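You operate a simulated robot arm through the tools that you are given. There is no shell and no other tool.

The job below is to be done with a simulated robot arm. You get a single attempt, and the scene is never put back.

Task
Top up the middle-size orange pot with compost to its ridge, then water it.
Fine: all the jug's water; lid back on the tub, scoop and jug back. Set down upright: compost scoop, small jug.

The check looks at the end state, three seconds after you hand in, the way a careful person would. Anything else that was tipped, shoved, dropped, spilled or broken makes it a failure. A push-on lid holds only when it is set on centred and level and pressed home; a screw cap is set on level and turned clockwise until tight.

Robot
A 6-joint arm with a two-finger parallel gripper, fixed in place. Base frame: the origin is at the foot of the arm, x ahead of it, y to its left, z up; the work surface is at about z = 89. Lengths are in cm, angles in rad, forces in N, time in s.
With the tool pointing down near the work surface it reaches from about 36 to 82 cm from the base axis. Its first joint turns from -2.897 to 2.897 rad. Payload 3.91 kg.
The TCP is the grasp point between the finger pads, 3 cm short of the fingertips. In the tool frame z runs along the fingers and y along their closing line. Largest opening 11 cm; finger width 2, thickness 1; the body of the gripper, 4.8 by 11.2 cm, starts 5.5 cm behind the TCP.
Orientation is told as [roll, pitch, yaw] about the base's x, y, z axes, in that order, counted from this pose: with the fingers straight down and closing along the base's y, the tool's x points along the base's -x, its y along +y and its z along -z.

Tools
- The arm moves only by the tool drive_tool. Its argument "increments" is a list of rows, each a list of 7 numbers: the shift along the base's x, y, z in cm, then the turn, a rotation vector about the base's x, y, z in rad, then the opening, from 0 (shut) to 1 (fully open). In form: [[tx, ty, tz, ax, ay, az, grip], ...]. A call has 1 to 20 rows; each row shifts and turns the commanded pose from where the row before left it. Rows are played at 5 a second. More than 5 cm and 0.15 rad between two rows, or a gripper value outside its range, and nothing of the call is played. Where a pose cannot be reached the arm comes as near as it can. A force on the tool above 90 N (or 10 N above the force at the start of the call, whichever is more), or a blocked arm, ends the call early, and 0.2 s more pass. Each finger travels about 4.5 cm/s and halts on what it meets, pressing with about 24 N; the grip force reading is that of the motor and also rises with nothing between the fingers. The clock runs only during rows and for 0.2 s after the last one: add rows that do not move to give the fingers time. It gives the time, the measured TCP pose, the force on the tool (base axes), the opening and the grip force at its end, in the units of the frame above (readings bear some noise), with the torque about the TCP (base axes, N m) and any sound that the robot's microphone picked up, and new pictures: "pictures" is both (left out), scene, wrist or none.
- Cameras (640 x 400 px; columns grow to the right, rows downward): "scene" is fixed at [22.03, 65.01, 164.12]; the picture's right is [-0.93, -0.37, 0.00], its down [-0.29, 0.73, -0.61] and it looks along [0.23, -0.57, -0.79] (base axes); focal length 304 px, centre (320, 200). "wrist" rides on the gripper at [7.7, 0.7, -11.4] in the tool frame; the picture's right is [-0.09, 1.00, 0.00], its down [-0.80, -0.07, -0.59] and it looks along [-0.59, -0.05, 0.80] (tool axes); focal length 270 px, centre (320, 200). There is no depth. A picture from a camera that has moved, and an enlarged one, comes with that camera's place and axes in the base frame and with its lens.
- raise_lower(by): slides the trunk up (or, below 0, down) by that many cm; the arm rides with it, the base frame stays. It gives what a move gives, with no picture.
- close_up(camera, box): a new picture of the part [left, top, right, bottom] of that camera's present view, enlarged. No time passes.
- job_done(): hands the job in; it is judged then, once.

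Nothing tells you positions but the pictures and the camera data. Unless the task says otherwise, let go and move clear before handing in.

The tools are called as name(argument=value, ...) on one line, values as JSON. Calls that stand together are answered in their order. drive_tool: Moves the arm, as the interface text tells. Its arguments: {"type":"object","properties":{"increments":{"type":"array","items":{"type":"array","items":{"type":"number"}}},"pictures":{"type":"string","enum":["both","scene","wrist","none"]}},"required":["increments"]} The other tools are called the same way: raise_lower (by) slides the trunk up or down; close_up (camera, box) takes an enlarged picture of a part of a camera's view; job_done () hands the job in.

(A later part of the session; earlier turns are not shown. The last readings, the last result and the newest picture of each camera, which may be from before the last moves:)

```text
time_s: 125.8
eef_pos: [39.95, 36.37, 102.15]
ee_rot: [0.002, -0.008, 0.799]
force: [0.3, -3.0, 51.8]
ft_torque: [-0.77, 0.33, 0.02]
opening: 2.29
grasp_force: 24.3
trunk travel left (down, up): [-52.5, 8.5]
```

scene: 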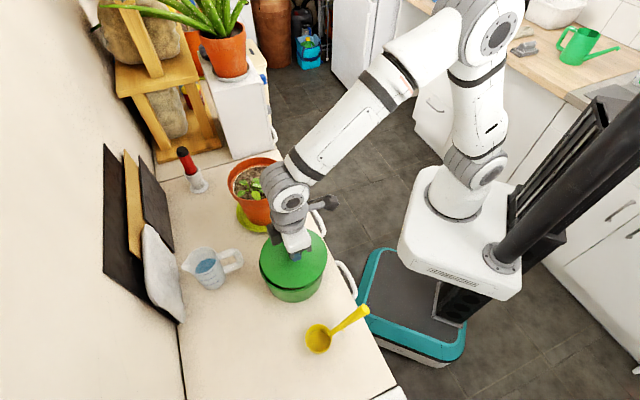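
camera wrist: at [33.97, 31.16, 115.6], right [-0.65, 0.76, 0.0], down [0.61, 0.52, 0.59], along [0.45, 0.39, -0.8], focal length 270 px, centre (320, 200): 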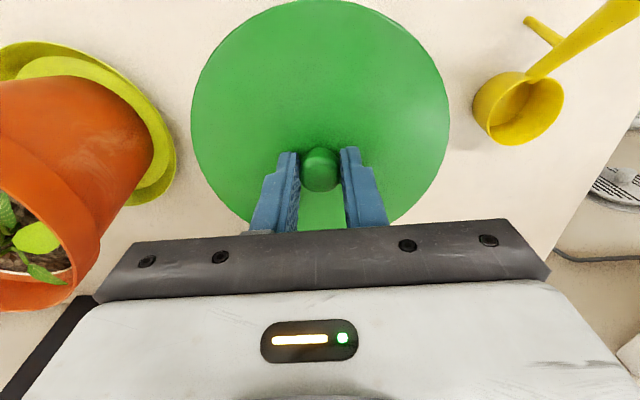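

drive_tool(increments=[[0, 0, -0.15, 0, 0, 0, 0], [0, 0, 0, 0, 0, 0, 0]], pictures="none")

drive_tool(increments=[[0, 0, -0.15, 0, 0, 0, 0], [0, 0, 0, 0, 0, 0, 0]], pictures="both")

close_up(camera="scene", box=[240, 210, 340, 310])

```text
time_s: 126.4
eef_pos: [39.92, 36.3, 102.05]
ee_rot: [0.001, -0.013, 0.798]
force: [-0.4, -6.5, 65.2]
ft_torque: [-0.87, 0.38, 0.04]
opening: 2.28
grasp_force: 24.3
trunk travel left (down, up): [-52.5, 8.5]
```

```text
time_s: 127.0
eef_pos: [39.95, 36.41, 102.11]
ee_rot: [0.002, -0.016, 0.8]
force: [-0.4, -5.1, 73.5]
ft_torque: [-0.92, 0.36, 0.01]
opening: 2.27
grasp_force: 23.8
trunk travel left (down, up): [-52.5, 8.5]
camera wrist: at [34.0, 31.13, 113.37], right [-0.65, 0.76, 0.0], down [0.6, 0.52, 0.61], along [0.46, 0.4, -0.79], focal length 270 px, centre (320, 200)
```

scene: 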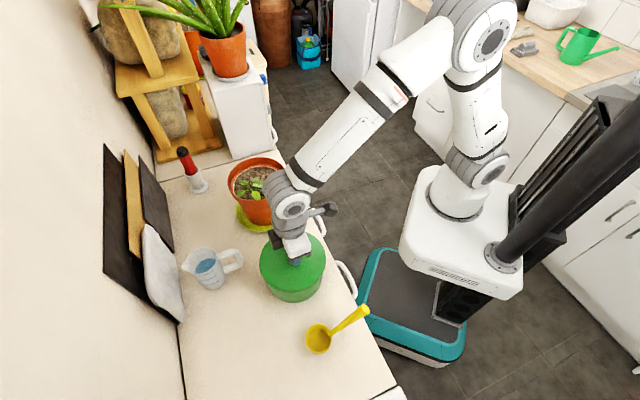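
wrist: 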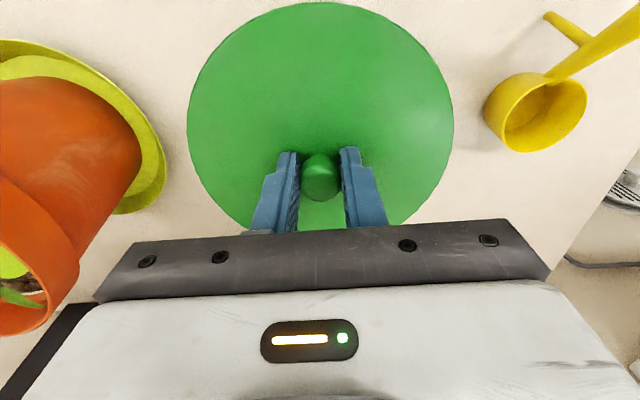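

```text
4.00 times, centred on (290, 260) of scene
camera zoom: at [22.03, 65.01, 164.12], right [-0.93, -0.37, 0.0], down [-0.29, 0.73, -0.61], along [0.23, -0.57, -0.79], focal length 1215 px, centre (440, -40)
```

zoom: 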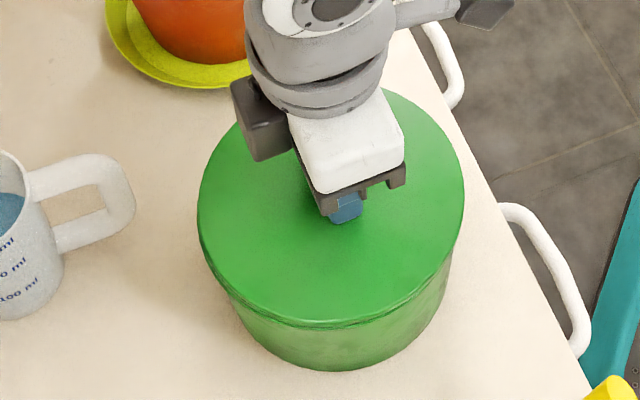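

No snap yet at 73 N, though the lid's height matches the seated height. I'll ease the pressure and gently test whether it's holding.

drive_tool(increments=[[0, 0, 0.3, 0, 0, 0, 0], [0, 0, 0.3, 0, 0, 0, 0], [0, 0, 0.2, 0, 0, 0, 0], [0, 0, 0, 0, 0, 0, 0]], pictures="none")

drive_tool(increments=[[0, 0, 0.15, 0, 0, 0, 0], [0, 0, 0, 0, 0, 0, 0]], pictures="none")

close_up(camera="scene", box=[240, 210, 340, 310])

```text
time_s: 128.0
eef_pos: [40.0, 36.32, 102.17]
ee_rot: [0.001, 0.003, 0.799]
force: [0.8, 0.2, 11.8]
ft_torque: [0.26, -0.58, 0.09]
opening: 2.28
grasp_force: 23.8
trunk travel left (down, up): [-52.5, 8.5]
```

```text
time_s: 128.6
eef_pos: [40.01, 36.42, 102.36]
ee_rot: [0.001, 0.003, 0.8]
force: [-0.1, 0.3, -0.6]
ft_torque: [-0.01, -0.01, -0.03]
opening: 2.3
grasp_force: 23.7
trunk travel left (down, up): [-52.5, 8.5]
```

```text
4.00 times, centred on (290, 260) of scene
camera zoom: at [22.03, 65.01, 164.12], right [-0.93, -0.37, 0.0], down [-0.29, 0.73, -0.61], along [0.23, -0.57, -0.79], focal length 1215 px, centre (440, -40)
```

zoom: 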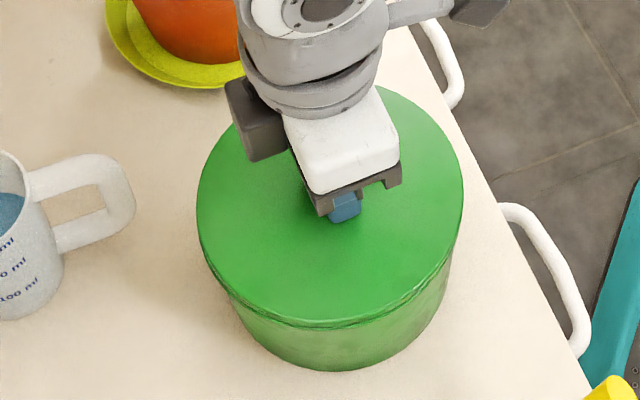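

Not held yet, as the lid lifts freely. The centring must need refining, so I'll compare with exactly the same view as the first seated picture.

close_up(camera="scene", box=[220, 220, 420, 370])

close_up(camera="scene", box=[250, 270, 300, 310])

close_up(camera="scene", box=[290, 245, 340, 305])

```text
2.67 times, centred on (320, 295) of scene
camera zoom: at [22.03, 65.01, 164.12], right [-0.93, -0.37, 0.0], down [-0.29, 0.73, -0.61], along [0.23, -0.57, -0.79], focal length 810 px, centre (320, -53)
```

zoom: 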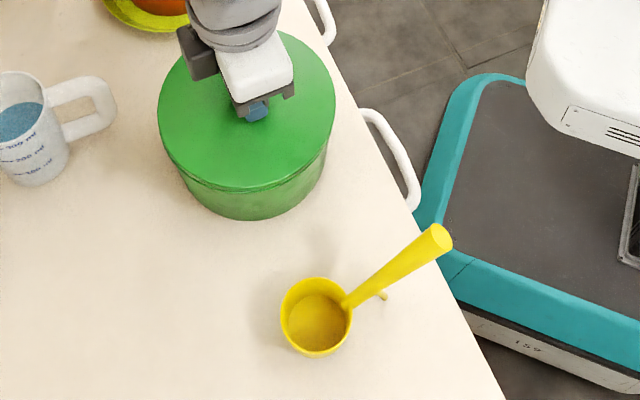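

```text
10.00 times, centred on (275, 290) of scene
camera zoom: at [22.03, 65.01, 164.12], right [-0.93, -0.37, 0.0], down [-0.29, 0.73, -0.61], along [0.23, -0.57, -0.79], focal length 3038 px, centre (770, -700)
```

zoom: 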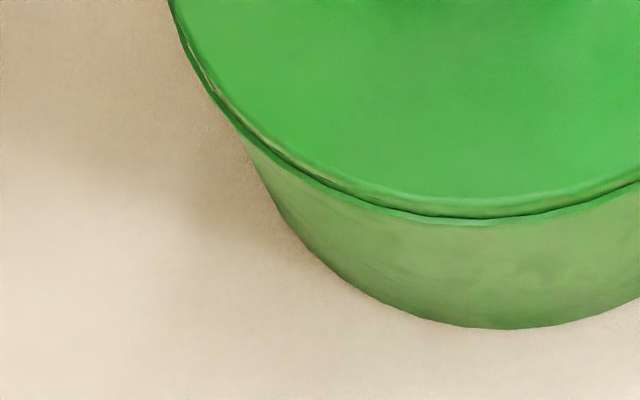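

```text
6.67 times, centred on (315, 275) of scene
camera zoom: at [22.03, 65.01, 164.12], right [-0.93, -0.37, 0.0], down [-0.29, 0.73, -0.61], along [0.23, -0.57, -0.79], focal length 2025 px, centre (353, -300)
```

zoom: 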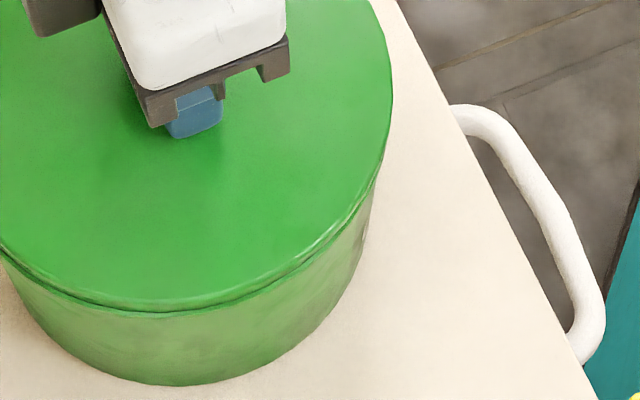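

The lid position matches the original picture to within a pixel, and my lift test only just reached zero force. Testing the hold with small further raises.

drive_tool(increments=[[0, 0, 0.1, 0, 0, 0, 0], [0, 0, 0, 0, 0, 0, 0]], pictures="none")

drive_tool(increments=[[0, 0, 0.1, 0, 0, 0, 0], [0, 0, 0, 0, 0, 0, 0]], pictures="none")

```text
time_s: 129.2
eef_pos: [39.88, 36.51, 102.41]
ee_rot: [0.002, 0.0, 0.8]
force: [-0.3, 0.2, -1.3]
ft_torque: [-0.01, 0.01, -0.01]
opening: 2.27
grasp_force: 24.5
trunk travel left (down, up): [-52.5, 8.5]
```

```text
time_s: 129.8
eef_pos: [40.01, 36.64, 102.69]
ee_rot: [0.003, 0.0, 0.8]
force: [-0.7, -0.5, -1.0]
ft_torque: [-0.03, -0.01, 0.0]
opening: 2.28
grasp_force: 23.8
trunk travel left (down, up): [-52.5, 8.5]
```

The lid lifts freely, so it isn't engaged. I'll look closely at the lid edge versus the tub rim all round to find the offset.

close_up(camera="scene", box=[250, 225, 290, 305])

close_up(camera="scene", box=[290, 225, 330, 305])

close_up(camera="scene", box=[265, 275, 315, 305])

```text
5.00 times, centred on (270, 265) of scene
camera zoom: at [22.03, 65.01, 164.12], right [-0.93, -0.37, 0.0], down [-0.29, 0.73, -0.61], along [0.23, -0.57, -0.79], focal length 1519 px, centre (570, -125)
```

zoom: 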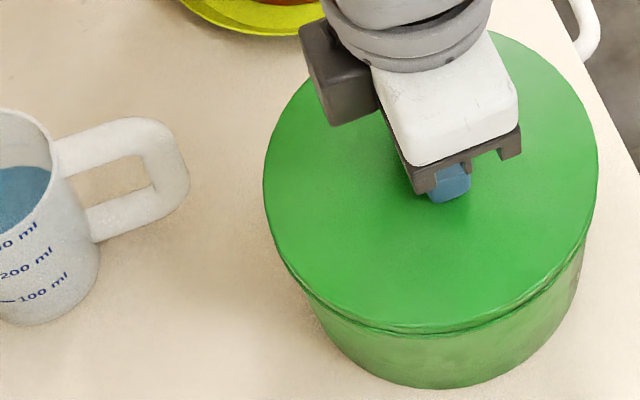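

```text
5.00 times, centred on (310, 265) of scene
camera zoom: at [22.03, 65.01, 164.12], right [-0.93, -0.37, 0.0], down [-0.29, 0.73, -0.61], along [0.23, -0.57, -0.79], focal length 1519 px, centre (370, -125)
```

zoom: 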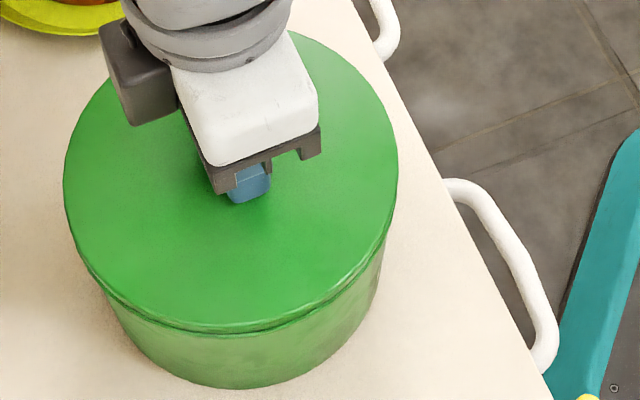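

```text
12.80 times, centred on (290, 290) of scene
camera zoom: at [22.03, 65.01, 164.12], right [-0.93, -0.37, 0.0], down [-0.29, 0.73, -0.61], along [0.23, -0.57, -0.79], focal length 3888 px, centre (704, -952)
```

zoom: 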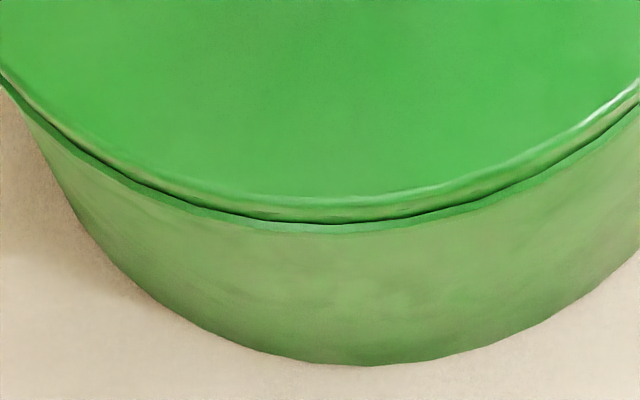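

The lid is close, but it drifted about 0.2–0.3 cm in -x while I pressed. I'll re-centre to (40.3, 36.55) and press again while holding that position.

drive_tool(increments=[[0.3, -0.02, 0.1, 0, 0, 0, 0], [0, 0, 0, 0, 0, 0, 0], [0, 0, 0, 0, 0, 0, 0]], pictures="none")

drive_tool(increments=[[0, 0, -0.2, 0, 0, 0, 0], [0, 0, -0.2, 0, 0, 0, 0], [0, 0, 0, 0, 0, 0, 0]], pictures="none")

close_up(camera="scene", box=[265, 275, 315, 305])

```text
time_s: 130.6
eef_pos: [40.54, 36.52, 102.77]
ee_rot: [0.002, -0.001, 0.801]
force: [-0.1, 0.5, -1.2]
ft_torque: [0.02, 0.02, -0.01]
opening: 2.29
grasp_force: 24.3
trunk travel left (down, up): [-52.5, 8.5]
```

```text
time_s: 131.4
eef_pos: [40.44, 36.48, 102.43]
ee_rot: [0.002, -0.001, 0.8]
force: [-0.5, 0.8, -1.5]
ft_torque: [-0.03, 0.0, 0.02]
opening: 2.27
grasp_force: 24.3
trunk travel left (down, up): [-52.5, 8.5]
```

```text
12.80 times, centred on (290, 290) of scene
camera zoom: at [22.03, 65.01, 164.12], right [-0.93, -0.37, 0.0], down [-0.29, 0.73, -0.61], along [0.23, -0.57, -0.79], focal length 3888 px, centre (704, -952)
```

zoom: 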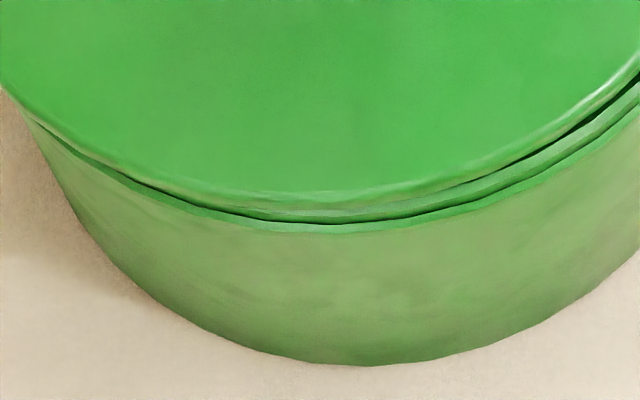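

At this position the lid is about 0.2 cm too far the other way, but pressing pulls it back by about that much. I'll nudge y slightly and press, monitoring the position.

drive_tool(increments=[[0, 0.12, -0.15, 0, 0, 0, 0], [0, 0, -0.15, 0, 0, 0, 0], [0, 0, 0, 0, 0, 0, 0]], pictures="none")

drive_tool(increments=[[0, 0, -0.2, 0, 0, 0, 0], [0, 0, 0, 0, 0, 0, 0]], pictures="none")

```text
time_s: 132.2
eef_pos: [40.42, 36.54, 102.02]
ee_rot: [0.002, -0.003, 0.8]
force: [2.0, 1.5, 17.3]
ft_torque: [-0.32, 0.19, 0.06]
opening: 2.3
grasp_force: 23.7
trunk travel left (down, up): [-52.5, 8.5]
```

```text
time_s: 132.8
eef_pos: [40.54, 36.58, 102.2]
ee_rot: [0.001, -0.007, 0.8]
force: [3.4, 3.8, 35.5]
ft_torque: [-0.4, 0.01, -0.06]
opening: 2.27
grasp_force: 23.7
trunk travel left (down, up): [-52.5, 8.5]
```

close_up(camera="scene", box=[265, 275, 315, 305])

close_up(camera="scene", box=[220, 220, 420, 370])

```text
12.80 times, centred on (290, 290) of scene
camera zoom: at [22.03, 65.01, 164.12], right [-0.93, -0.37, 0.0], down [-0.29, 0.73, -0.61], along [0.23, -0.57, -0.79], focal length 3888 px, centre (704, -952)
```

zoom: 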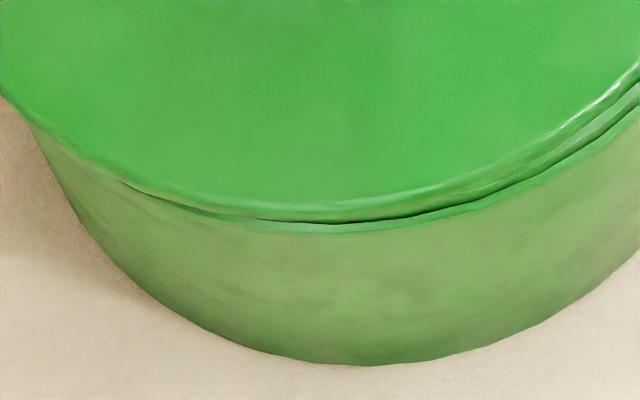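

```text
2.67 times, centred on (320, 295) of scene
camera zoom: at [22.03, 65.01, 164.12], right [-0.93, -0.37, 0.0], down [-0.29, 0.73, -0.61], along [0.23, -0.57, -0.79], focal length 810 px, centre (320, -53)
```

zoom: 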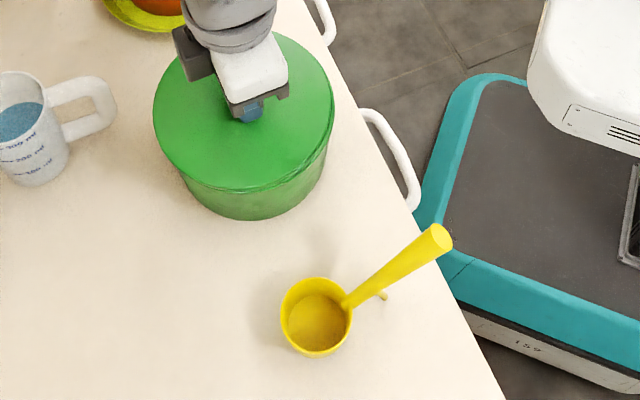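

The image shows the lid 0.27 cm to the left here, and earlier it was 0.1 cm to the right. The best estimate of the centre is TCP (40.18, 36.55). Unload, shift and press again.

drive_tool(increments=[[0, 0, 0.35, 0, 0, 0, 0], [-0.3, 0, 0.1, 0, 0, 0, 0], [0, 0, 0, 0, 0, 0, 0], [0, 0, 0, 0, 0, 0, 0]], pictures="none")

close_up(camera="scene", box=[220, 220, 420, 370])

close_up(camera="scene", box=[265, 275, 315, 305])

```text
time_s: 133.8
eef_pos: [40.05, 36.5, 102.31]
ee_rot: [0.002, 0.003, 0.798]
force: [1.3, -4.3, 1.2]
ft_torque: [-0.26, -0.21, -0.11]
opening: 2.28
grasp_force: 24.0
trunk travel left (down, up): [-52.5, 8.5]
heard: snap
```

```text
2.67 times, centred on (320, 295) of scene
camera zoom: at [22.03, 65.01, 164.12], right [-0.93, -0.37, 0.0], down [-0.29, 0.73, -0.61], along [0.23, -0.57, -0.79], focal length 810 px, centre (320, -53)
```

zoom: 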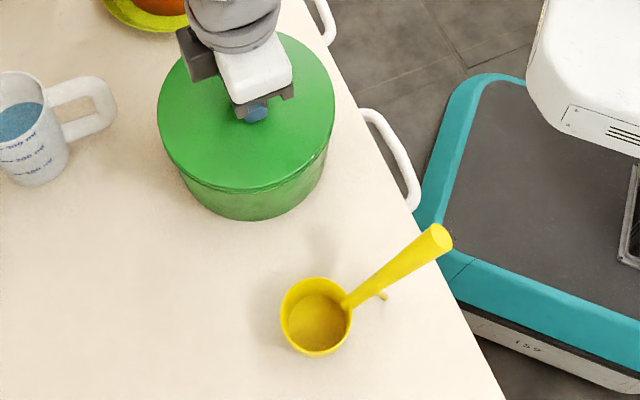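

```text
12.80 times, centred on (290, 290) of scene
camera zoom: at [22.03, 65.01, 164.12], right [-0.93, -0.37, 0.0], down [-0.29, 0.73, -0.61], along [0.23, -0.57, -0.79], focal length 3888 px, centre (704, -952)
```

zoom: 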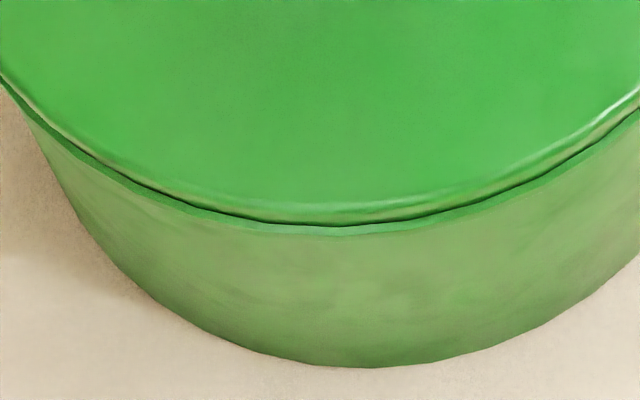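

A snap: the lid seated as it slid into centre under light pressure. A tiny upward nudge will confirm that it's holding.

drive_tool(increments=[[0, 0, 0.08, 0, 0, 0, 0], [0, 0, 0, 0, 0, 0, 0]], pictures="none")

```text
time_s: 134.4
eef_pos: [40.16, 36.71, 102.37]
ee_rot: [0.001, -0.001, 0.799]
force: [0.0, 0.3, -1.6]
ft_torque: [-0.01, -0.01, 0.0]
opening: 2.29
grasp_force: 24.1
trunk travel left (down, up): [-52.5, 8.5]
heard: snap
```

That nudge popped it off again, with a second snap, so it does engage at this spot. I'll press it straight back down here, then release without any lift.

drive_tool(increments=[[0, 0, -0.2, 0, 0, 0, 0], [0, 0, 0, 0, 0, 0, 0]], pictures="none")

drive_tool(increments=[[0, 0, -0.2, 0, 0, 0, 0], [0, 0, 0, 0, 0, 0, 0]], pictures="none")

```text
time_s: 135.0
eef_pos: [40.16, 36.56, 102.21]
ee_rot: [0.0, 0.001, 0.801]
force: [-1.3, -0.1, -2.0]
ft_torque: [-0.03, 0.02, 0.0]
opening: 2.27
grasp_force: 24.2
trunk travel left (down, up): [-52.5, 8.5]
```

```text
time_s: 135.6
eef_pos: [40.13, 36.59, 102.09]
ee_rot: [0.001, -0.006, 0.799]
force: [3.2, 0.3, 19.9]
ft_torque: [-0.46, 0.14, 0.06]
opening: 2.3
grasp_force: 24.4
trunk travel left (down, up): [-52.5, 8.5]
```

drive_tool(increments=[[0, 0, -0.2, 0, 0, 0, 0], [0, 0, 0, 0, 0, 0, 0]], pictures="none")

drive_tool(increments=[[0, 0, -0.2, 0, 0, 0, 0], [0, 0, 0, 0, 0, 0, 0]], pictures="none")

```text
time_s: 136.2
eef_pos: [39.94, 36.53, 101.98]
ee_rot: [0.003, -0.009, 0.8]
force: [5.1, 4.7, 45.9]
ft_torque: [-0.38, 0.01, -0.01]
opening: 2.28
grasp_force: 23.8
trunk travel left (down, up): [-52.5, 8.5]
```

```text
time_s: 136.8
eef_pos: [40.1, 36.42, 102.14]
ee_rot: [0.003, -0.01, 0.8]
force: [6.3, -1.9, 64.6]
ft_torque: [-0.85, 0.16, 0.0]
opening: 2.27
grasp_force: 24.2
trunk travel left (down, up): [-52.5, 8.5]
```

No snap here under straight pressure, so the true centre is a bit toward +x. I'll reduce to about 25 N and slide slowly in +x, listening for the snap.

drive_tool(increments=[[0, 0, 0.25, 0, 0, 0, 0], [0, 0, 0.2, 0, 0, 0, 0], [0, 0, 0, 0, 0, 0, 0]], pictures="none")

drive_tool(increments=[[0.1, 0.0, 0, 0, 0, 0, 0], [0, 0, 0, 0, 0, 0, 0]], pictures="none")

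drive_tool(increments=[[0.1, 0.0, 0, 0, 0, 0, 0], [0, 0, 0, 0, 0, 0, 0]], pictures="none")

```text
time_s: 137.6
eef_pos: [40.21, 36.5, 102.11]
ee_rot: [0.001, -0.002, 0.799]
force: [4.4, 3.6, 34.3]
ft_torque: [0.3, -0.63, 0.04]
opening: 2.27
grasp_force: 24.3
trunk travel left (down, up): [-52.5, 8.5]
```

```text
time_s: 138.2
eef_pos: [40.15, 36.57, 102.22]
ee_rot: [0.001, -0.004, 0.799]
force: [-1.2, 5.6, 36.8]
ft_torque: [0.06, -0.01, 0.02]
opening: 2.26
grasp_force: 24.0
trunk travel left (down, up): [-52.5, 8.5]
```

```text
time_s: 138.8
eef_pos: [40.05, 36.65, 102.13]
ee_rot: [0.002, -0.001, 0.799]
force: [-6.5, 4.0, 34.9]
ft_torque: [0.02, 0.17, 0.03]
opening: 2.27
grasp_force: 23.9
trunk travel left (down, up): [-52.5, 8.5]
```

drive_tool(increments=[[0, 0, 0.15, 0, 0, 0, 0], [0, 0, 0, 0, 0, 0, 0]], pictures="none")

drive_tool(increments=[[0, 0, 0.1, 0, 0, 0, 0], [0, 0, 0, 0, 0, 0, 0]], pictures="none")

```text
time_s: 139.4
eef_pos: [40.16, 36.56, 102.14]
ee_rot: [0.001, 0.0, 0.801]
force: [-7.2, 0.8, 17.4]
ft_torque: [0.22, 0.07, 0.1]
opening: 2.27
grasp_force: 23.1
trunk travel left (down, up): [-52.5, 8.5]
```

```text
time_s: 140.0
eef_pos: [40.28, 36.7, 102.16]
ee_rot: [0.002, 0.002, 0.798]
force: [-1.2, -1.0, 3.6]
ft_torque: [-0.08, -0.19, -0.03]
opening: 2.26
grasp_force: 24.1
trunk travel left (down, up): [-52.5, 8.5]
```

close_up(camera="scene", box=[265, 275, 315, 305])

close_up(camera="scene", box=[220, 220, 420, 370])

drive_tool(increments=[[0, 0, -0.15, 0, 0, 0, 0], [0, 0, 0, 0, 0, 0, 0]], pictures="none")

```text
12.80 times, centred on (290, 290) of scene
camera zoom: at [22.03, 65.01, 164.12], right [-0.93, -0.37, 0.0], down [-0.29, 0.73, -0.61], along [0.23, -0.57, -0.79], focal length 3888 px, centre (704, -952)
```

zoom: 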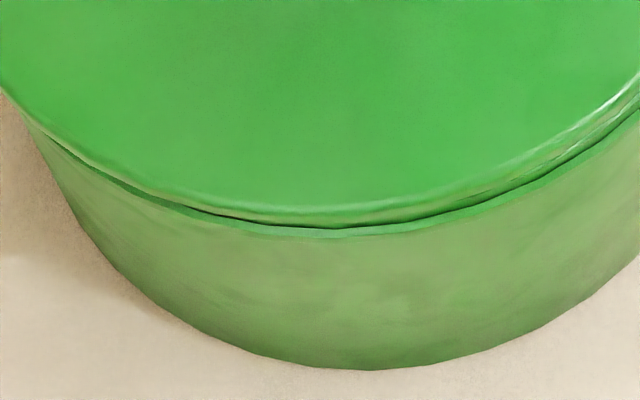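

```text
2.67 times, centred on (320, 295) of scene
camera zoom: at [22.03, 65.01, 164.12], right [-0.93, -0.37, 0.0], down [-0.29, 0.73, -0.61], along [0.23, -0.57, -0.79], focal length 810 px, centre (320, -53)
```

zoom: 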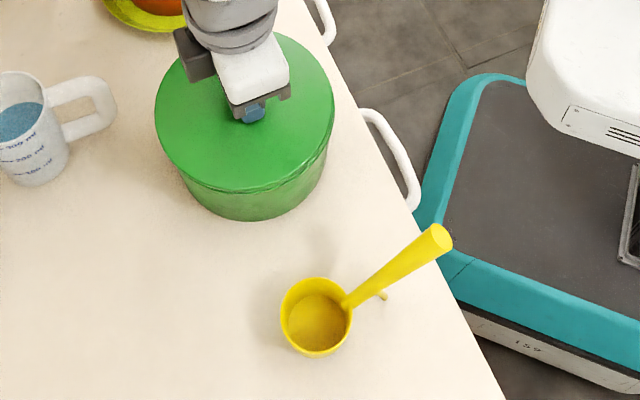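

```text
time_s: 140.6
eef_pos: [40.31, 36.57, 102.16]
ee_rot: [0.001, -0.001, 0.798]
force: [-0.1, -0.6, 5.4]
ft_torque: [-0.34, -0.01, 0.04]
opening: 2.26
grasp_force: 24.0
trunk travel left (down, up): [-52.5, 8.5]
```

The seated picture corresponds to slightly more -x than now. At a light load of about 5–8 N I'll slide back in -x in small steps until it snaps.

drive_tool(increments=[[-0.1, 0, -0.03, 0, 0, 0, 0], [0, 0, 0, 0, 0, 0, 0]], pictures="none")

drive_tool(increments=[[-0.1, 0, 0, 0, 0, 0, 0], [0, 0, 0, 0, 0, 0, 0]], pictures="none")

```text
time_s: 141.2
eef_pos: [40.21, 36.52, 102.13]
ee_rot: [0.003, -0.002, 0.801]
force: [4.7, -1.9, 12.4]
ft_torque: [-0.41, -0.16, 0.11]
opening: 2.27
grasp_force: 23.6
trunk travel left (down, up): [-52.5, 8.5]
```

```text
time_s: 141.8
eef_pos: [40.22, 36.7, 102.22]
ee_rot: [0.002, -0.004, 0.801]
force: [9.8, 0.9, 22.0]
ft_torque: [-0.3, -0.39, 0.12]
opening: 2.26
grasp_force: 23.8
trunk travel left (down, up): [-52.5, 8.5]
```

drive_tool(increments=[[0, 0, 0.12, 0, 0, 0, 0], [0, 0, 0, 0, 0, 0, 0]], pictures="none")

drive_tool(increments=[[0, 0, 0.1, 0, 0, 0, 0], [0, 0, 0, 0, 0, 0, 0]], pictures="none")

close_up(camera="scene", box=[265, 275, 315, 305])

```text
time_s: 142.4
eef_pos: [40.06, 36.57, 102.08]
ee_rot: [0.002, 0.002, 0.799]
force: [3.5, 0.6, 8.6]
ft_torque: [0.11, -0.44, 0.04]
opening: 2.24
grasp_force: 24.5
trunk travel left (down, up): [-52.5, 8.5]
```

```text
time_s: 143.0
eef_pos: [40.16, 36.45, 102.24]
ee_rot: [0.001, 0.002, 0.8]
force: [-0.4, 0.5, -0.5]
ft_torque: [0.02, 0.02, 0.01]
opening: 2.28
grasp_force: 24.4
trunk travel left (down, up): [-52.5, 8.5]
```

```text
12.80 times, centred on (290, 290) of scene
camera zoom: at [22.03, 65.01, 164.12], right [-0.93, -0.37, 0.0], down [-0.29, 0.73, -0.61], along [0.23, -0.57, -0.79], focal length 3888 px, centre (704, -952)
```

zoom: 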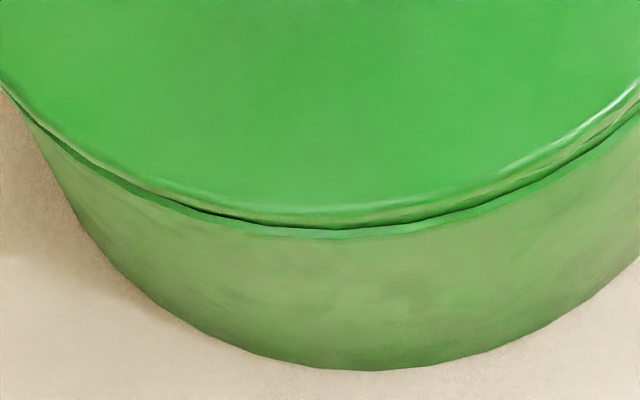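

drive_tool(increments=[[-0.12, 0, 0, 0, 0, 0, 0], [0, 0, -0.15, 0, 0, 0, 0], [0, 0, 0, 0, 0, 0, 0]], pictures="none")

drive_tool(increments=[[0, 0, -0.1, 0, 0, 0, 0], [0, 0, 0, 0, 0, 0, 0]], pictures="none")

close_up(camera="scene", box=[265, 275, 315, 305])

```text
time_s: 143.8
eef_pos: [40.16, 36.57, 102.06]
ee_rot: [0.003, 0.003, 0.799]
force: [0.7, 0.3, 2.7]
ft_torque: [-0.25, 0.11, 0.01]
opening: 2.27
grasp_force: 24.1
trunk travel left (down, up): [-52.5, 8.5]
```

```text
time_s: 144.4
eef_pos: [40.08, 36.53, 102.17]
ee_rot: [0.001, -0.004, 0.799]
force: [4.2, 2.0, 13.3]
ft_torque: [-0.53, 0.19, 0.09]
opening: 2.27
grasp_force: 23.5
trunk travel left (down, up): [-52.5, 8.5]
```

```text
12.80 times, centred on (290, 290) of scene
camera zoom: at [22.03, 65.01, 164.12], right [-0.93, -0.37, 0.0], down [-0.29, 0.73, -0.61], along [0.23, -0.57, -0.79], focal length 3888 px, centre (704, -952)
```

zoom: 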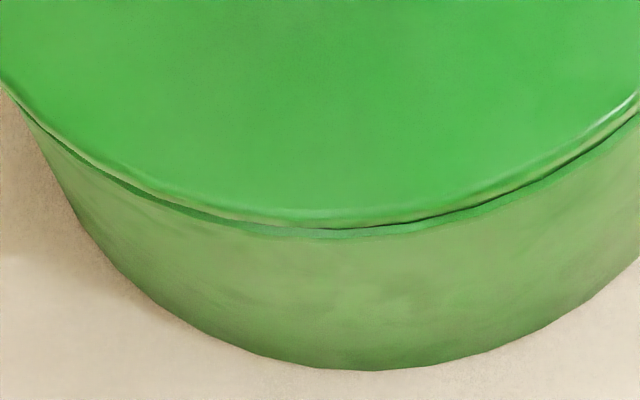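

I need a better look at the fit. I'll unload and release the lid resting in place, then view it from the side with the wrist camera.

drive_tool(increments=[[0, 0, 0.13, 0, 0, 0, 0], [0, 0, 0, 0, 0, 0, 0], [0, 0, 0, 0, 0, 0, 0.25], [0, 0, 0, 0, 0, 0, 0.4], [0, 0, 0, 0, 0, 0, 0.5], [0, 0, 0, 0, 0, 0, 0.5], [0, 0, 3, 0, 0, 0, 0.5], [0, 0, 4, 0, 0, 0, 0.5], [0, 0, 4, 0, 0, 0, 0.5], [0, 0, 0, 0, 0, 0, 0.5]], pictures="both")

close_up(camera="scene", box=[250, 220, 340, 310])

close_up(camera="scene", box=[265, 275, 315, 305])

```text
time_s: 146.6
eef_pos: [40.03, 36.32, 113.07]
ee_rot: [0.002, 0.0, 0.799]
force: [0.1, 0.5, -0.3]
ft_torque: [-0.01, 0.0, -0.01]
opening: 5.49
grasp_force: 0.0
trunk travel left (down, up): [-52.5, 8.5]
camera wrist: at [34.21, 31.27, 124.6], right [-0.65, 0.76, 0.0], down [0.61, 0.52, 0.59], along [0.45, 0.39, -0.8], focal length 270 px, centre (320, 200)
```

scene: 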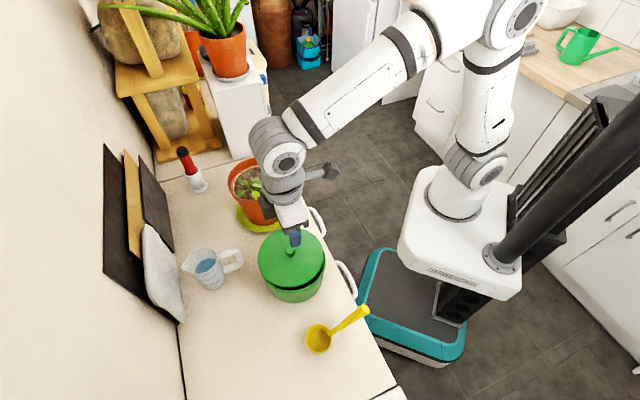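
wrist: 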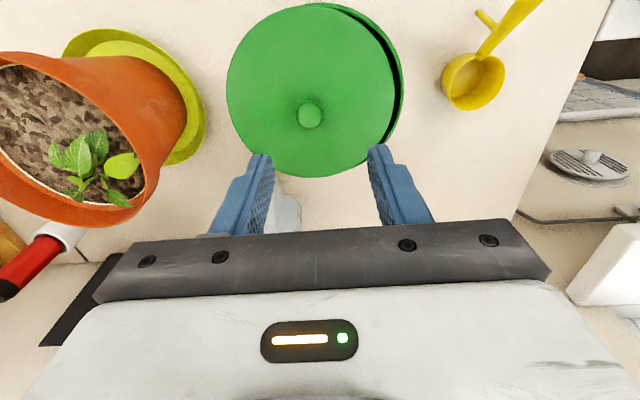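

```text
4.44 times, centred on (295, 265) of scene
camera zoom: at [22.03, 65.01, 164.12], right [-0.93, -0.37, 0.0], down [-0.29, 0.73, -0.61], along [0.23, -0.57, -0.79], focal length 1350 px, centre (431, -89)
```

zoom: 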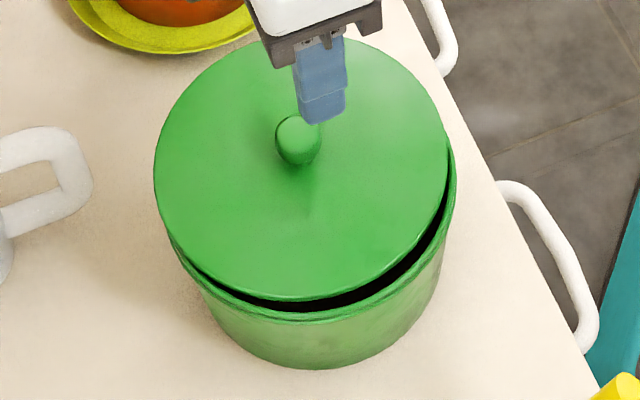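

```text
12.80 times, centred on (290, 290) of scene
camera zoom: at [22.03, 65.01, 164.12], right [-0.93, -0.37, 0.0], down [-0.29, 0.73, -0.61], along [0.23, -0.57, -0.79], focal length 3888 px, centre (704, -952)
```

zoom: 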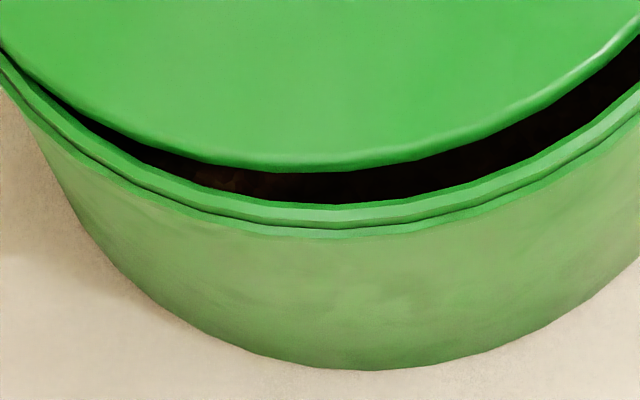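

The fingertips dragged the lid about 1 cm as they opened, because they were touching its top. I'll regrasp the knob properly with the tips clear of the lid surface. First I'll realign above it.

drive_tool(increments=[[0.5, -0.3, -2, 0, 0, 0, 0.5], [0.4, -0.25, -2, 0, 0, 0, 0.5], [0, 0, 0, 0, 0, 0, 0.5], [0, 0, 0, 0, 0, 0, 0.5]], pictures="wrist")

close_up(camera="wrist", box=[200, 0, 440, 200])

```text
time_s: 147.6
eef_pos: [40.92, 36.09, 109.04]
ee_rot: [0.003, 0.001, 0.8]
force: [0.8, 0.8, -0.6]
ft_torque: [0.0, -0.01, 0.0]
opening: 5.51
grasp_force: 0.1
trunk travel left (down, up): [-52.5, 8.5]
camera wrist: at [35.08, 30.94, 120.42], right [-0.65, 0.76, 0.0], down [0.61, 0.52, 0.59], along [0.45, 0.39, -0.8], focal length 270 px, centre (320, 200)
```

wrist: 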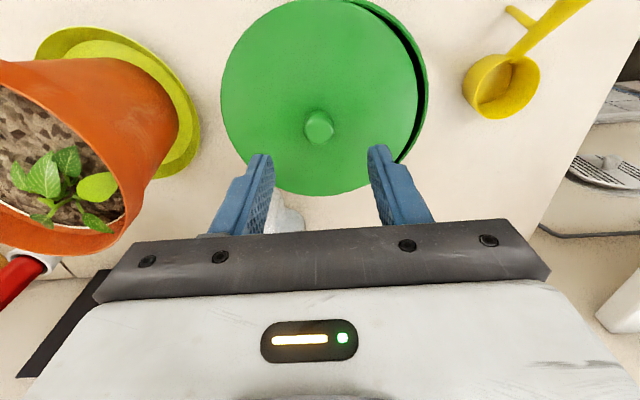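

```text
2.00 times, centred on (320, 100) of wrist
camera zoom: at [35.08, 30.94, 120.42], right [-0.65, 0.76, 0.0], down [0.61, 0.52, 0.59], along [0.45, 0.39, -0.8], focal length 541 px, centre (320, 400)
```

zoom: 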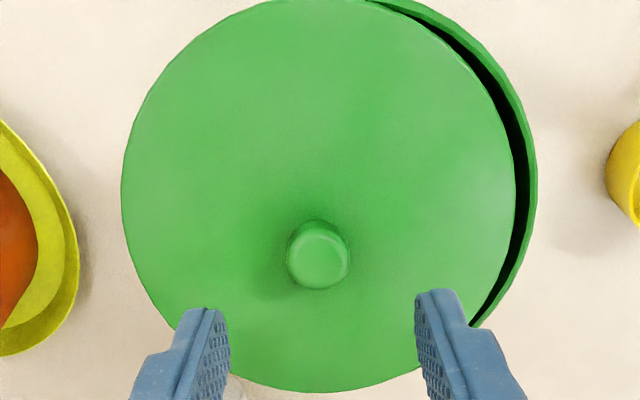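

Knob centred laterally. Descending with the tips kept clear of the lid.

drive_tool(increments=[[0, 0, -3, 0, 0, 0, 0.5], [0, 0, -2, 0, 0, 0, 0.5], [0, 0, -0.8, 0, 0, 0, 0.5], [0, 0, 0, 0, 0, 0, 0.5], [0, 0, 0, 0, 0, 0, 0.5]], pictures="wrist")

close_up(camera="scene", box=[250, 220, 340, 310])

```text
time_s: 148.8
eef_pos: [40.75, 36.0, 103.31]
ee_rot: [0.002, 0.001, 0.799]
force: [0.1, -0.7, -0.5]
ft_torque: [-0.01, 0.03, 0.0]
opening: 5.49
grasp_force: 0.1
trunk travel left (down, up): [-52.5, 8.5]
camera wrist: at [34.91, 30.99, 114.64], right [-0.65, 0.76, 0.0], down [0.61, 0.52, 0.59], along [0.45, 0.39, -0.8], focal length 270 px, centre (320, 200)
```

wrist: 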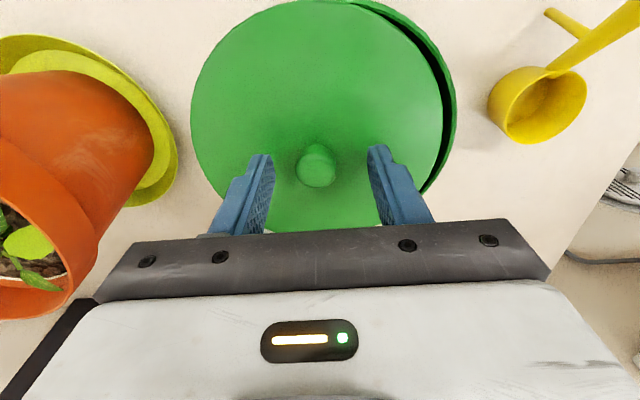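

```text
4.44 times, centred on (295, 265) of scene
camera zoom: at [22.03, 65.01, 164.12], right [-0.93, -0.37, 0.0], down [-0.29, 0.73, -0.61], along [0.23, -0.57, -0.79], focal length 1350 px, centre (431, -89)
```

zoom: 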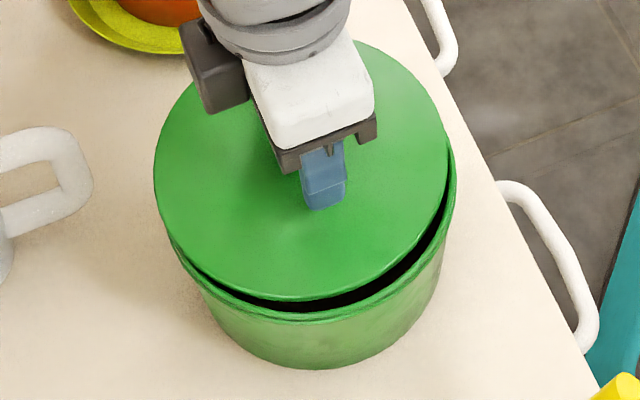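

drive_tool(increments=[[0.1, 0.0, -0.35, 0, 0, 0, 0.5], [0, 0, 0, 0, 0, 0, 0.5], [0, 0, 0, 0, 0, 0, 0.35], [0, 0, 0, 0, 0, 0, 0.2], [0, 0, 0, 0, 0, 0, 0.0], [0, 0, 0, 0, 0, 0, 0.0], [0, 0, 0, 0, 0, 0, 0.0]], pictures="wrist")

close_up(camera="wrist", box=[180, 0, 460, 240])

```text
time_s: 150.4
eef_pos: [40.9, 36.12, 102.82]
ee_rot: [0.003, 0.001, 0.8]
force: [0.0, -0.1, 0.1]
ft_torque: [-0.03, -0.02, 0.05]
opening: 2.29
grasp_force: 23.7
trunk travel left (down, up): [-52.5, 8.5]
camera wrist: at [35.12, 31.03, 114.31], right [-0.65, 0.76, 0.0], down [0.61, 0.52, 0.59], along [0.45, 0.39, -0.8], focal length 270 px, centre (320, 200)
```

wrist: 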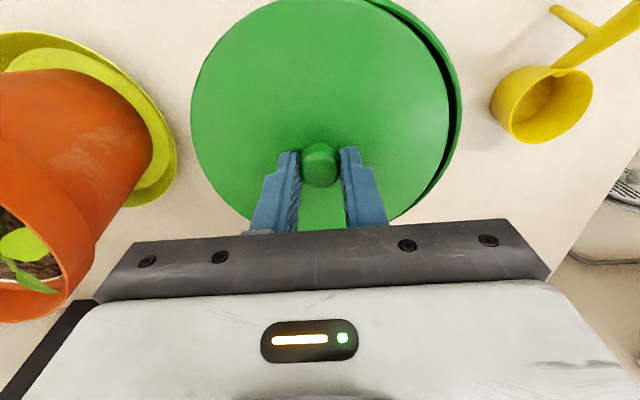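

```text
1.67 times, centred on (320, 120) of wrist
camera zoom: at [35.12, 31.03, 114.31], right [-0.65, 0.76, 0.0], down [0.61, 0.52, 0.59], along [0.45, 0.39, -0.8], focal length 450 px, centre (320, 333)
```

zoom: 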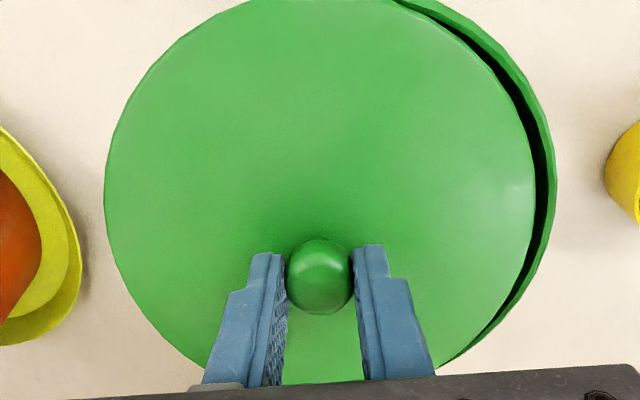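

Grip is good, with the tips clear of the lid surface. I'll lift slightly, shift to the seat estimate (40.3, 36.5) and check the views.

drive_tool(increments=[[0, 0, 0.8, 0, 0, 0, 0], [-0.3, 0.19, 0, 0, 0, 0, 0], [-0.3, 0.19, 0, 0, 0, 0, 0], [0, 0, 0, 0, 0, 0, 0], [0, 0, 0, 0, 0, 0, 0]], pictures="wrist")

close_up(camera="wrist", box=[180, 0, 460, 240])

close_up(camera="scene", box=[250, 220, 340, 310])

```text
time_s: 151.6
eef_pos: [40.25, 36.33, 103.76]
ee_rot: [0.002, 0.001, 0.798]
force: [-0.6, 0.3, -1.5]
ft_torque: [0.02, -0.02, 0.02]
opening: 2.26
grasp_force: 23.9
trunk travel left (down, up): [-52.5, 8.5]
camera wrist: at [34.51, 31.34, 115.18], right [-0.65, 0.76, 0.0], down [0.61, 0.52, 0.59], along [0.45, 0.39, -0.8], focal length 270 px, centre (320, 200)
```

wrist: 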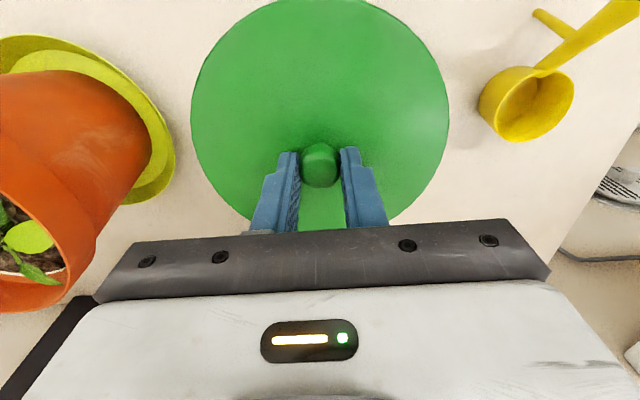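

```text
1.67 times, centred on (320, 120) of wrist
camera zoom: at [34.51, 31.34, 115.18], right [-0.65, 0.76, 0.0], down [0.61, 0.52, 0.59], along [0.45, 0.39, -0.8], focal length 450 px, centre (320, 333)
```

zoom: 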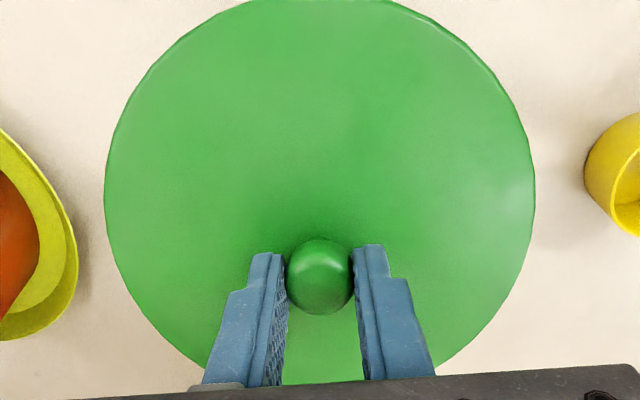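

```text
4.44 times, centred on (295, 265) of scene
camera zoom: at [22.03, 65.01, 164.12], right [-0.93, -0.37, 0.0], down [-0.29, 0.73, -0.61], along [0.23, -0.57, -0.79], focal length 1350 px, centre (431, -89)
```

zoom: 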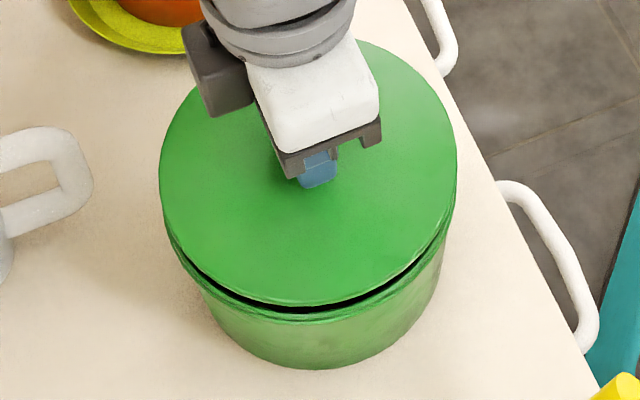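

The gap is symmetric side to side. I'll add a small correction toward +y, then lower to light contact.

drive_tool(increments=[[-0.03, 0.18, -0.3, 0, 0, 0, 0], [0, 0, -0.3, 0, 0, 0, 0], [0, 0, 0, 0, 0, 0, 0], [0, 0, 0, 0, 0, 0, 0]], pictures="none")

close_up(camera="scene", box=[250, 220, 340, 310])

close_up(camera="scene", box=[265, 275, 315, 305])

```text
time_s: 152.6
eef_pos: [40.23, 36.63, 103.1]
ee_rot: [0.002, 0.0, 0.8]
force: [0.0, 0.1, -0.9]
ft_torque: [0.01, 0.02, -0.01]
opening: 2.26
grasp_force: 23.8
trunk travel left (down, up): [-52.5, 8.5]
```

```text
4.44 times, centred on (295, 265) of scene
camera zoom: at [22.03, 65.01, 164.12], right [-0.93, -0.37, 0.0], down [-0.29, 0.73, -0.61], along [0.23, -0.57, -0.79], focal length 1350 px, centre (431, -89)
```

zoom: 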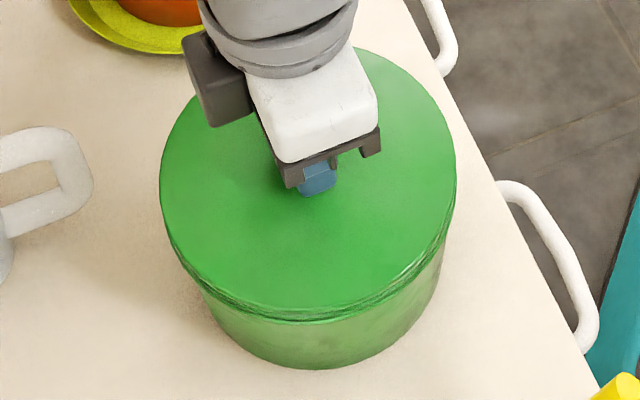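

```text
12.80 times, centred on (290, 290) of scene
camera zoom: at [22.03, 65.01, 164.12], right [-0.93, -0.37, 0.0], down [-0.29, 0.73, -0.61], along [0.23, -0.57, -0.79], focal length 3888 px, centre (704, -952)
```

zoom: 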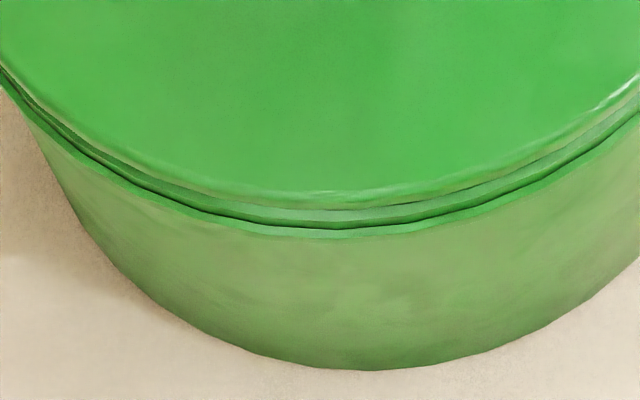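

drive_tool(increments=[[-0.06, -0.02, -0.15, 0, 0, 0, 0], [0, 0, -0.1, 0, 0, 0, 0], [0, 0, 0, 0, 0, 0, 0]], pictures="none")

close_up(camera="scene", box=[265, 275, 315, 305])

drive_tool(increments=[[0, 0, -0.1, 0, 0, 0, 0], [0, 0, 0, 0, 0, 0, 0]], pictures="none")

close_up(camera="scene", box=[265, 275, 315, 305])

```text
time_s: 153.4
eef_pos: [40.3, 36.73, 103.09]
ee_rot: [0.001, 0.0, 0.798]
force: [-0.3, -0.5, -2.0]
ft_torque: [0.0, -0.04, 0.0]
opening: 2.24
grasp_force: 23.6
trunk travel left (down, up): [-52.5, 8.5]
```

```text
12.80 times, centred on (290, 290) of scene
camera zoom: at [22.03, 65.01, 164.12], right [-0.93, -0.37, 0.0], down [-0.29, 0.73, -0.61], along [0.23, -0.57, -0.79], focal length 3888 px, centre (704, -952)
```

zoom: 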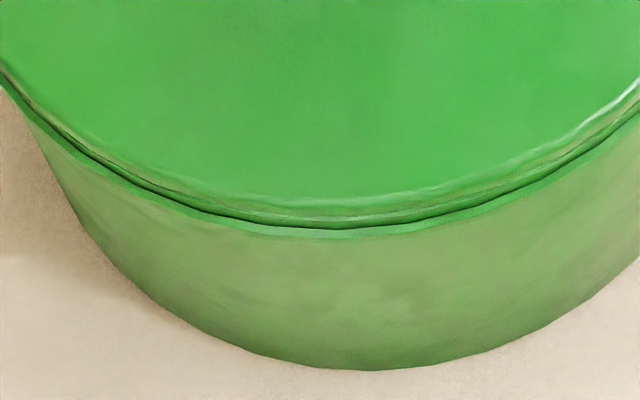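

```text
time_s: 154.0
eef_pos: [40.17, 36.56, 102.89]
ee_rot: [0.002, -0.003, 0.799]
force: [-1.7, 8.2, 11.9]
ft_torque: [0.01, 0.19, -0.03]
opening: 2.27
grasp_force: 23.7
trunk travel left (down, up): [-52.5, 8.5]
heard: snap
```

```text
12.80 times, centred on (290, 290) of scene
camera zoom: at [22.03, 65.01, 164.12], right [-0.93, -0.37, 0.0], down [-0.29, 0.73, -0.61], along [0.23, -0.57, -0.79], focal length 3888 px, centre (704, -952)
```

zoom: 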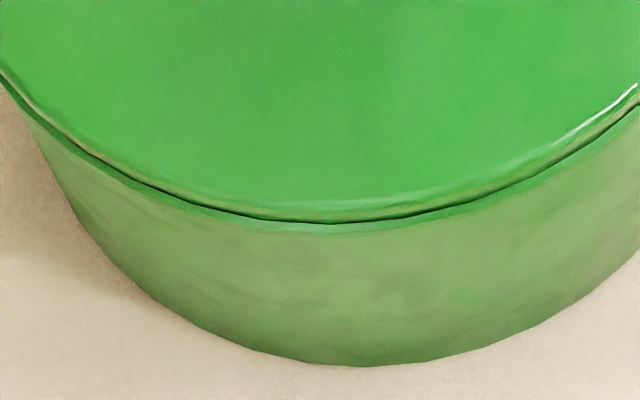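

Snap at light contact, so the lid has engaged. I'll relieve the sideways load with a tiny +y nudge while keeping slight downward pressure.

drive_tool(increments=[[0, 0.08, -0.03, 0, 0, 0, 0], [0, 0, 0, 0, 0, 0, 0]], pictures="none")

```text
time_s: 154.6
eef_pos: [40.32, 36.65, 102.93]
ee_rot: [0.004, -0.003, 0.799]
force: [0.9, 5.4, 20.3]
ft_torque: [0.06, 0.02, 0.11]
opening: 2.26
grasp_force: 24.1
trunk travel left (down, up): [-52.5, 8.5]
```

drive_tool(increments=[[0, 0.07, 0.08, 0, 0, 0, 0], [0, 0, 0, 0, 0, 0, 0]], pictures="none")

```text
time_s: 155.2
eef_pos: [40.23, 36.77, 102.98]
ee_rot: [0.001, -0.001, 0.799]
force: [3.0, 2.1, 23.3]
ft_torque: [0.05, -0.16, 0.12]
opening: 2.23
grasp_force: 23.9
trunk travel left (down, up): [-52.5, 8.5]
```

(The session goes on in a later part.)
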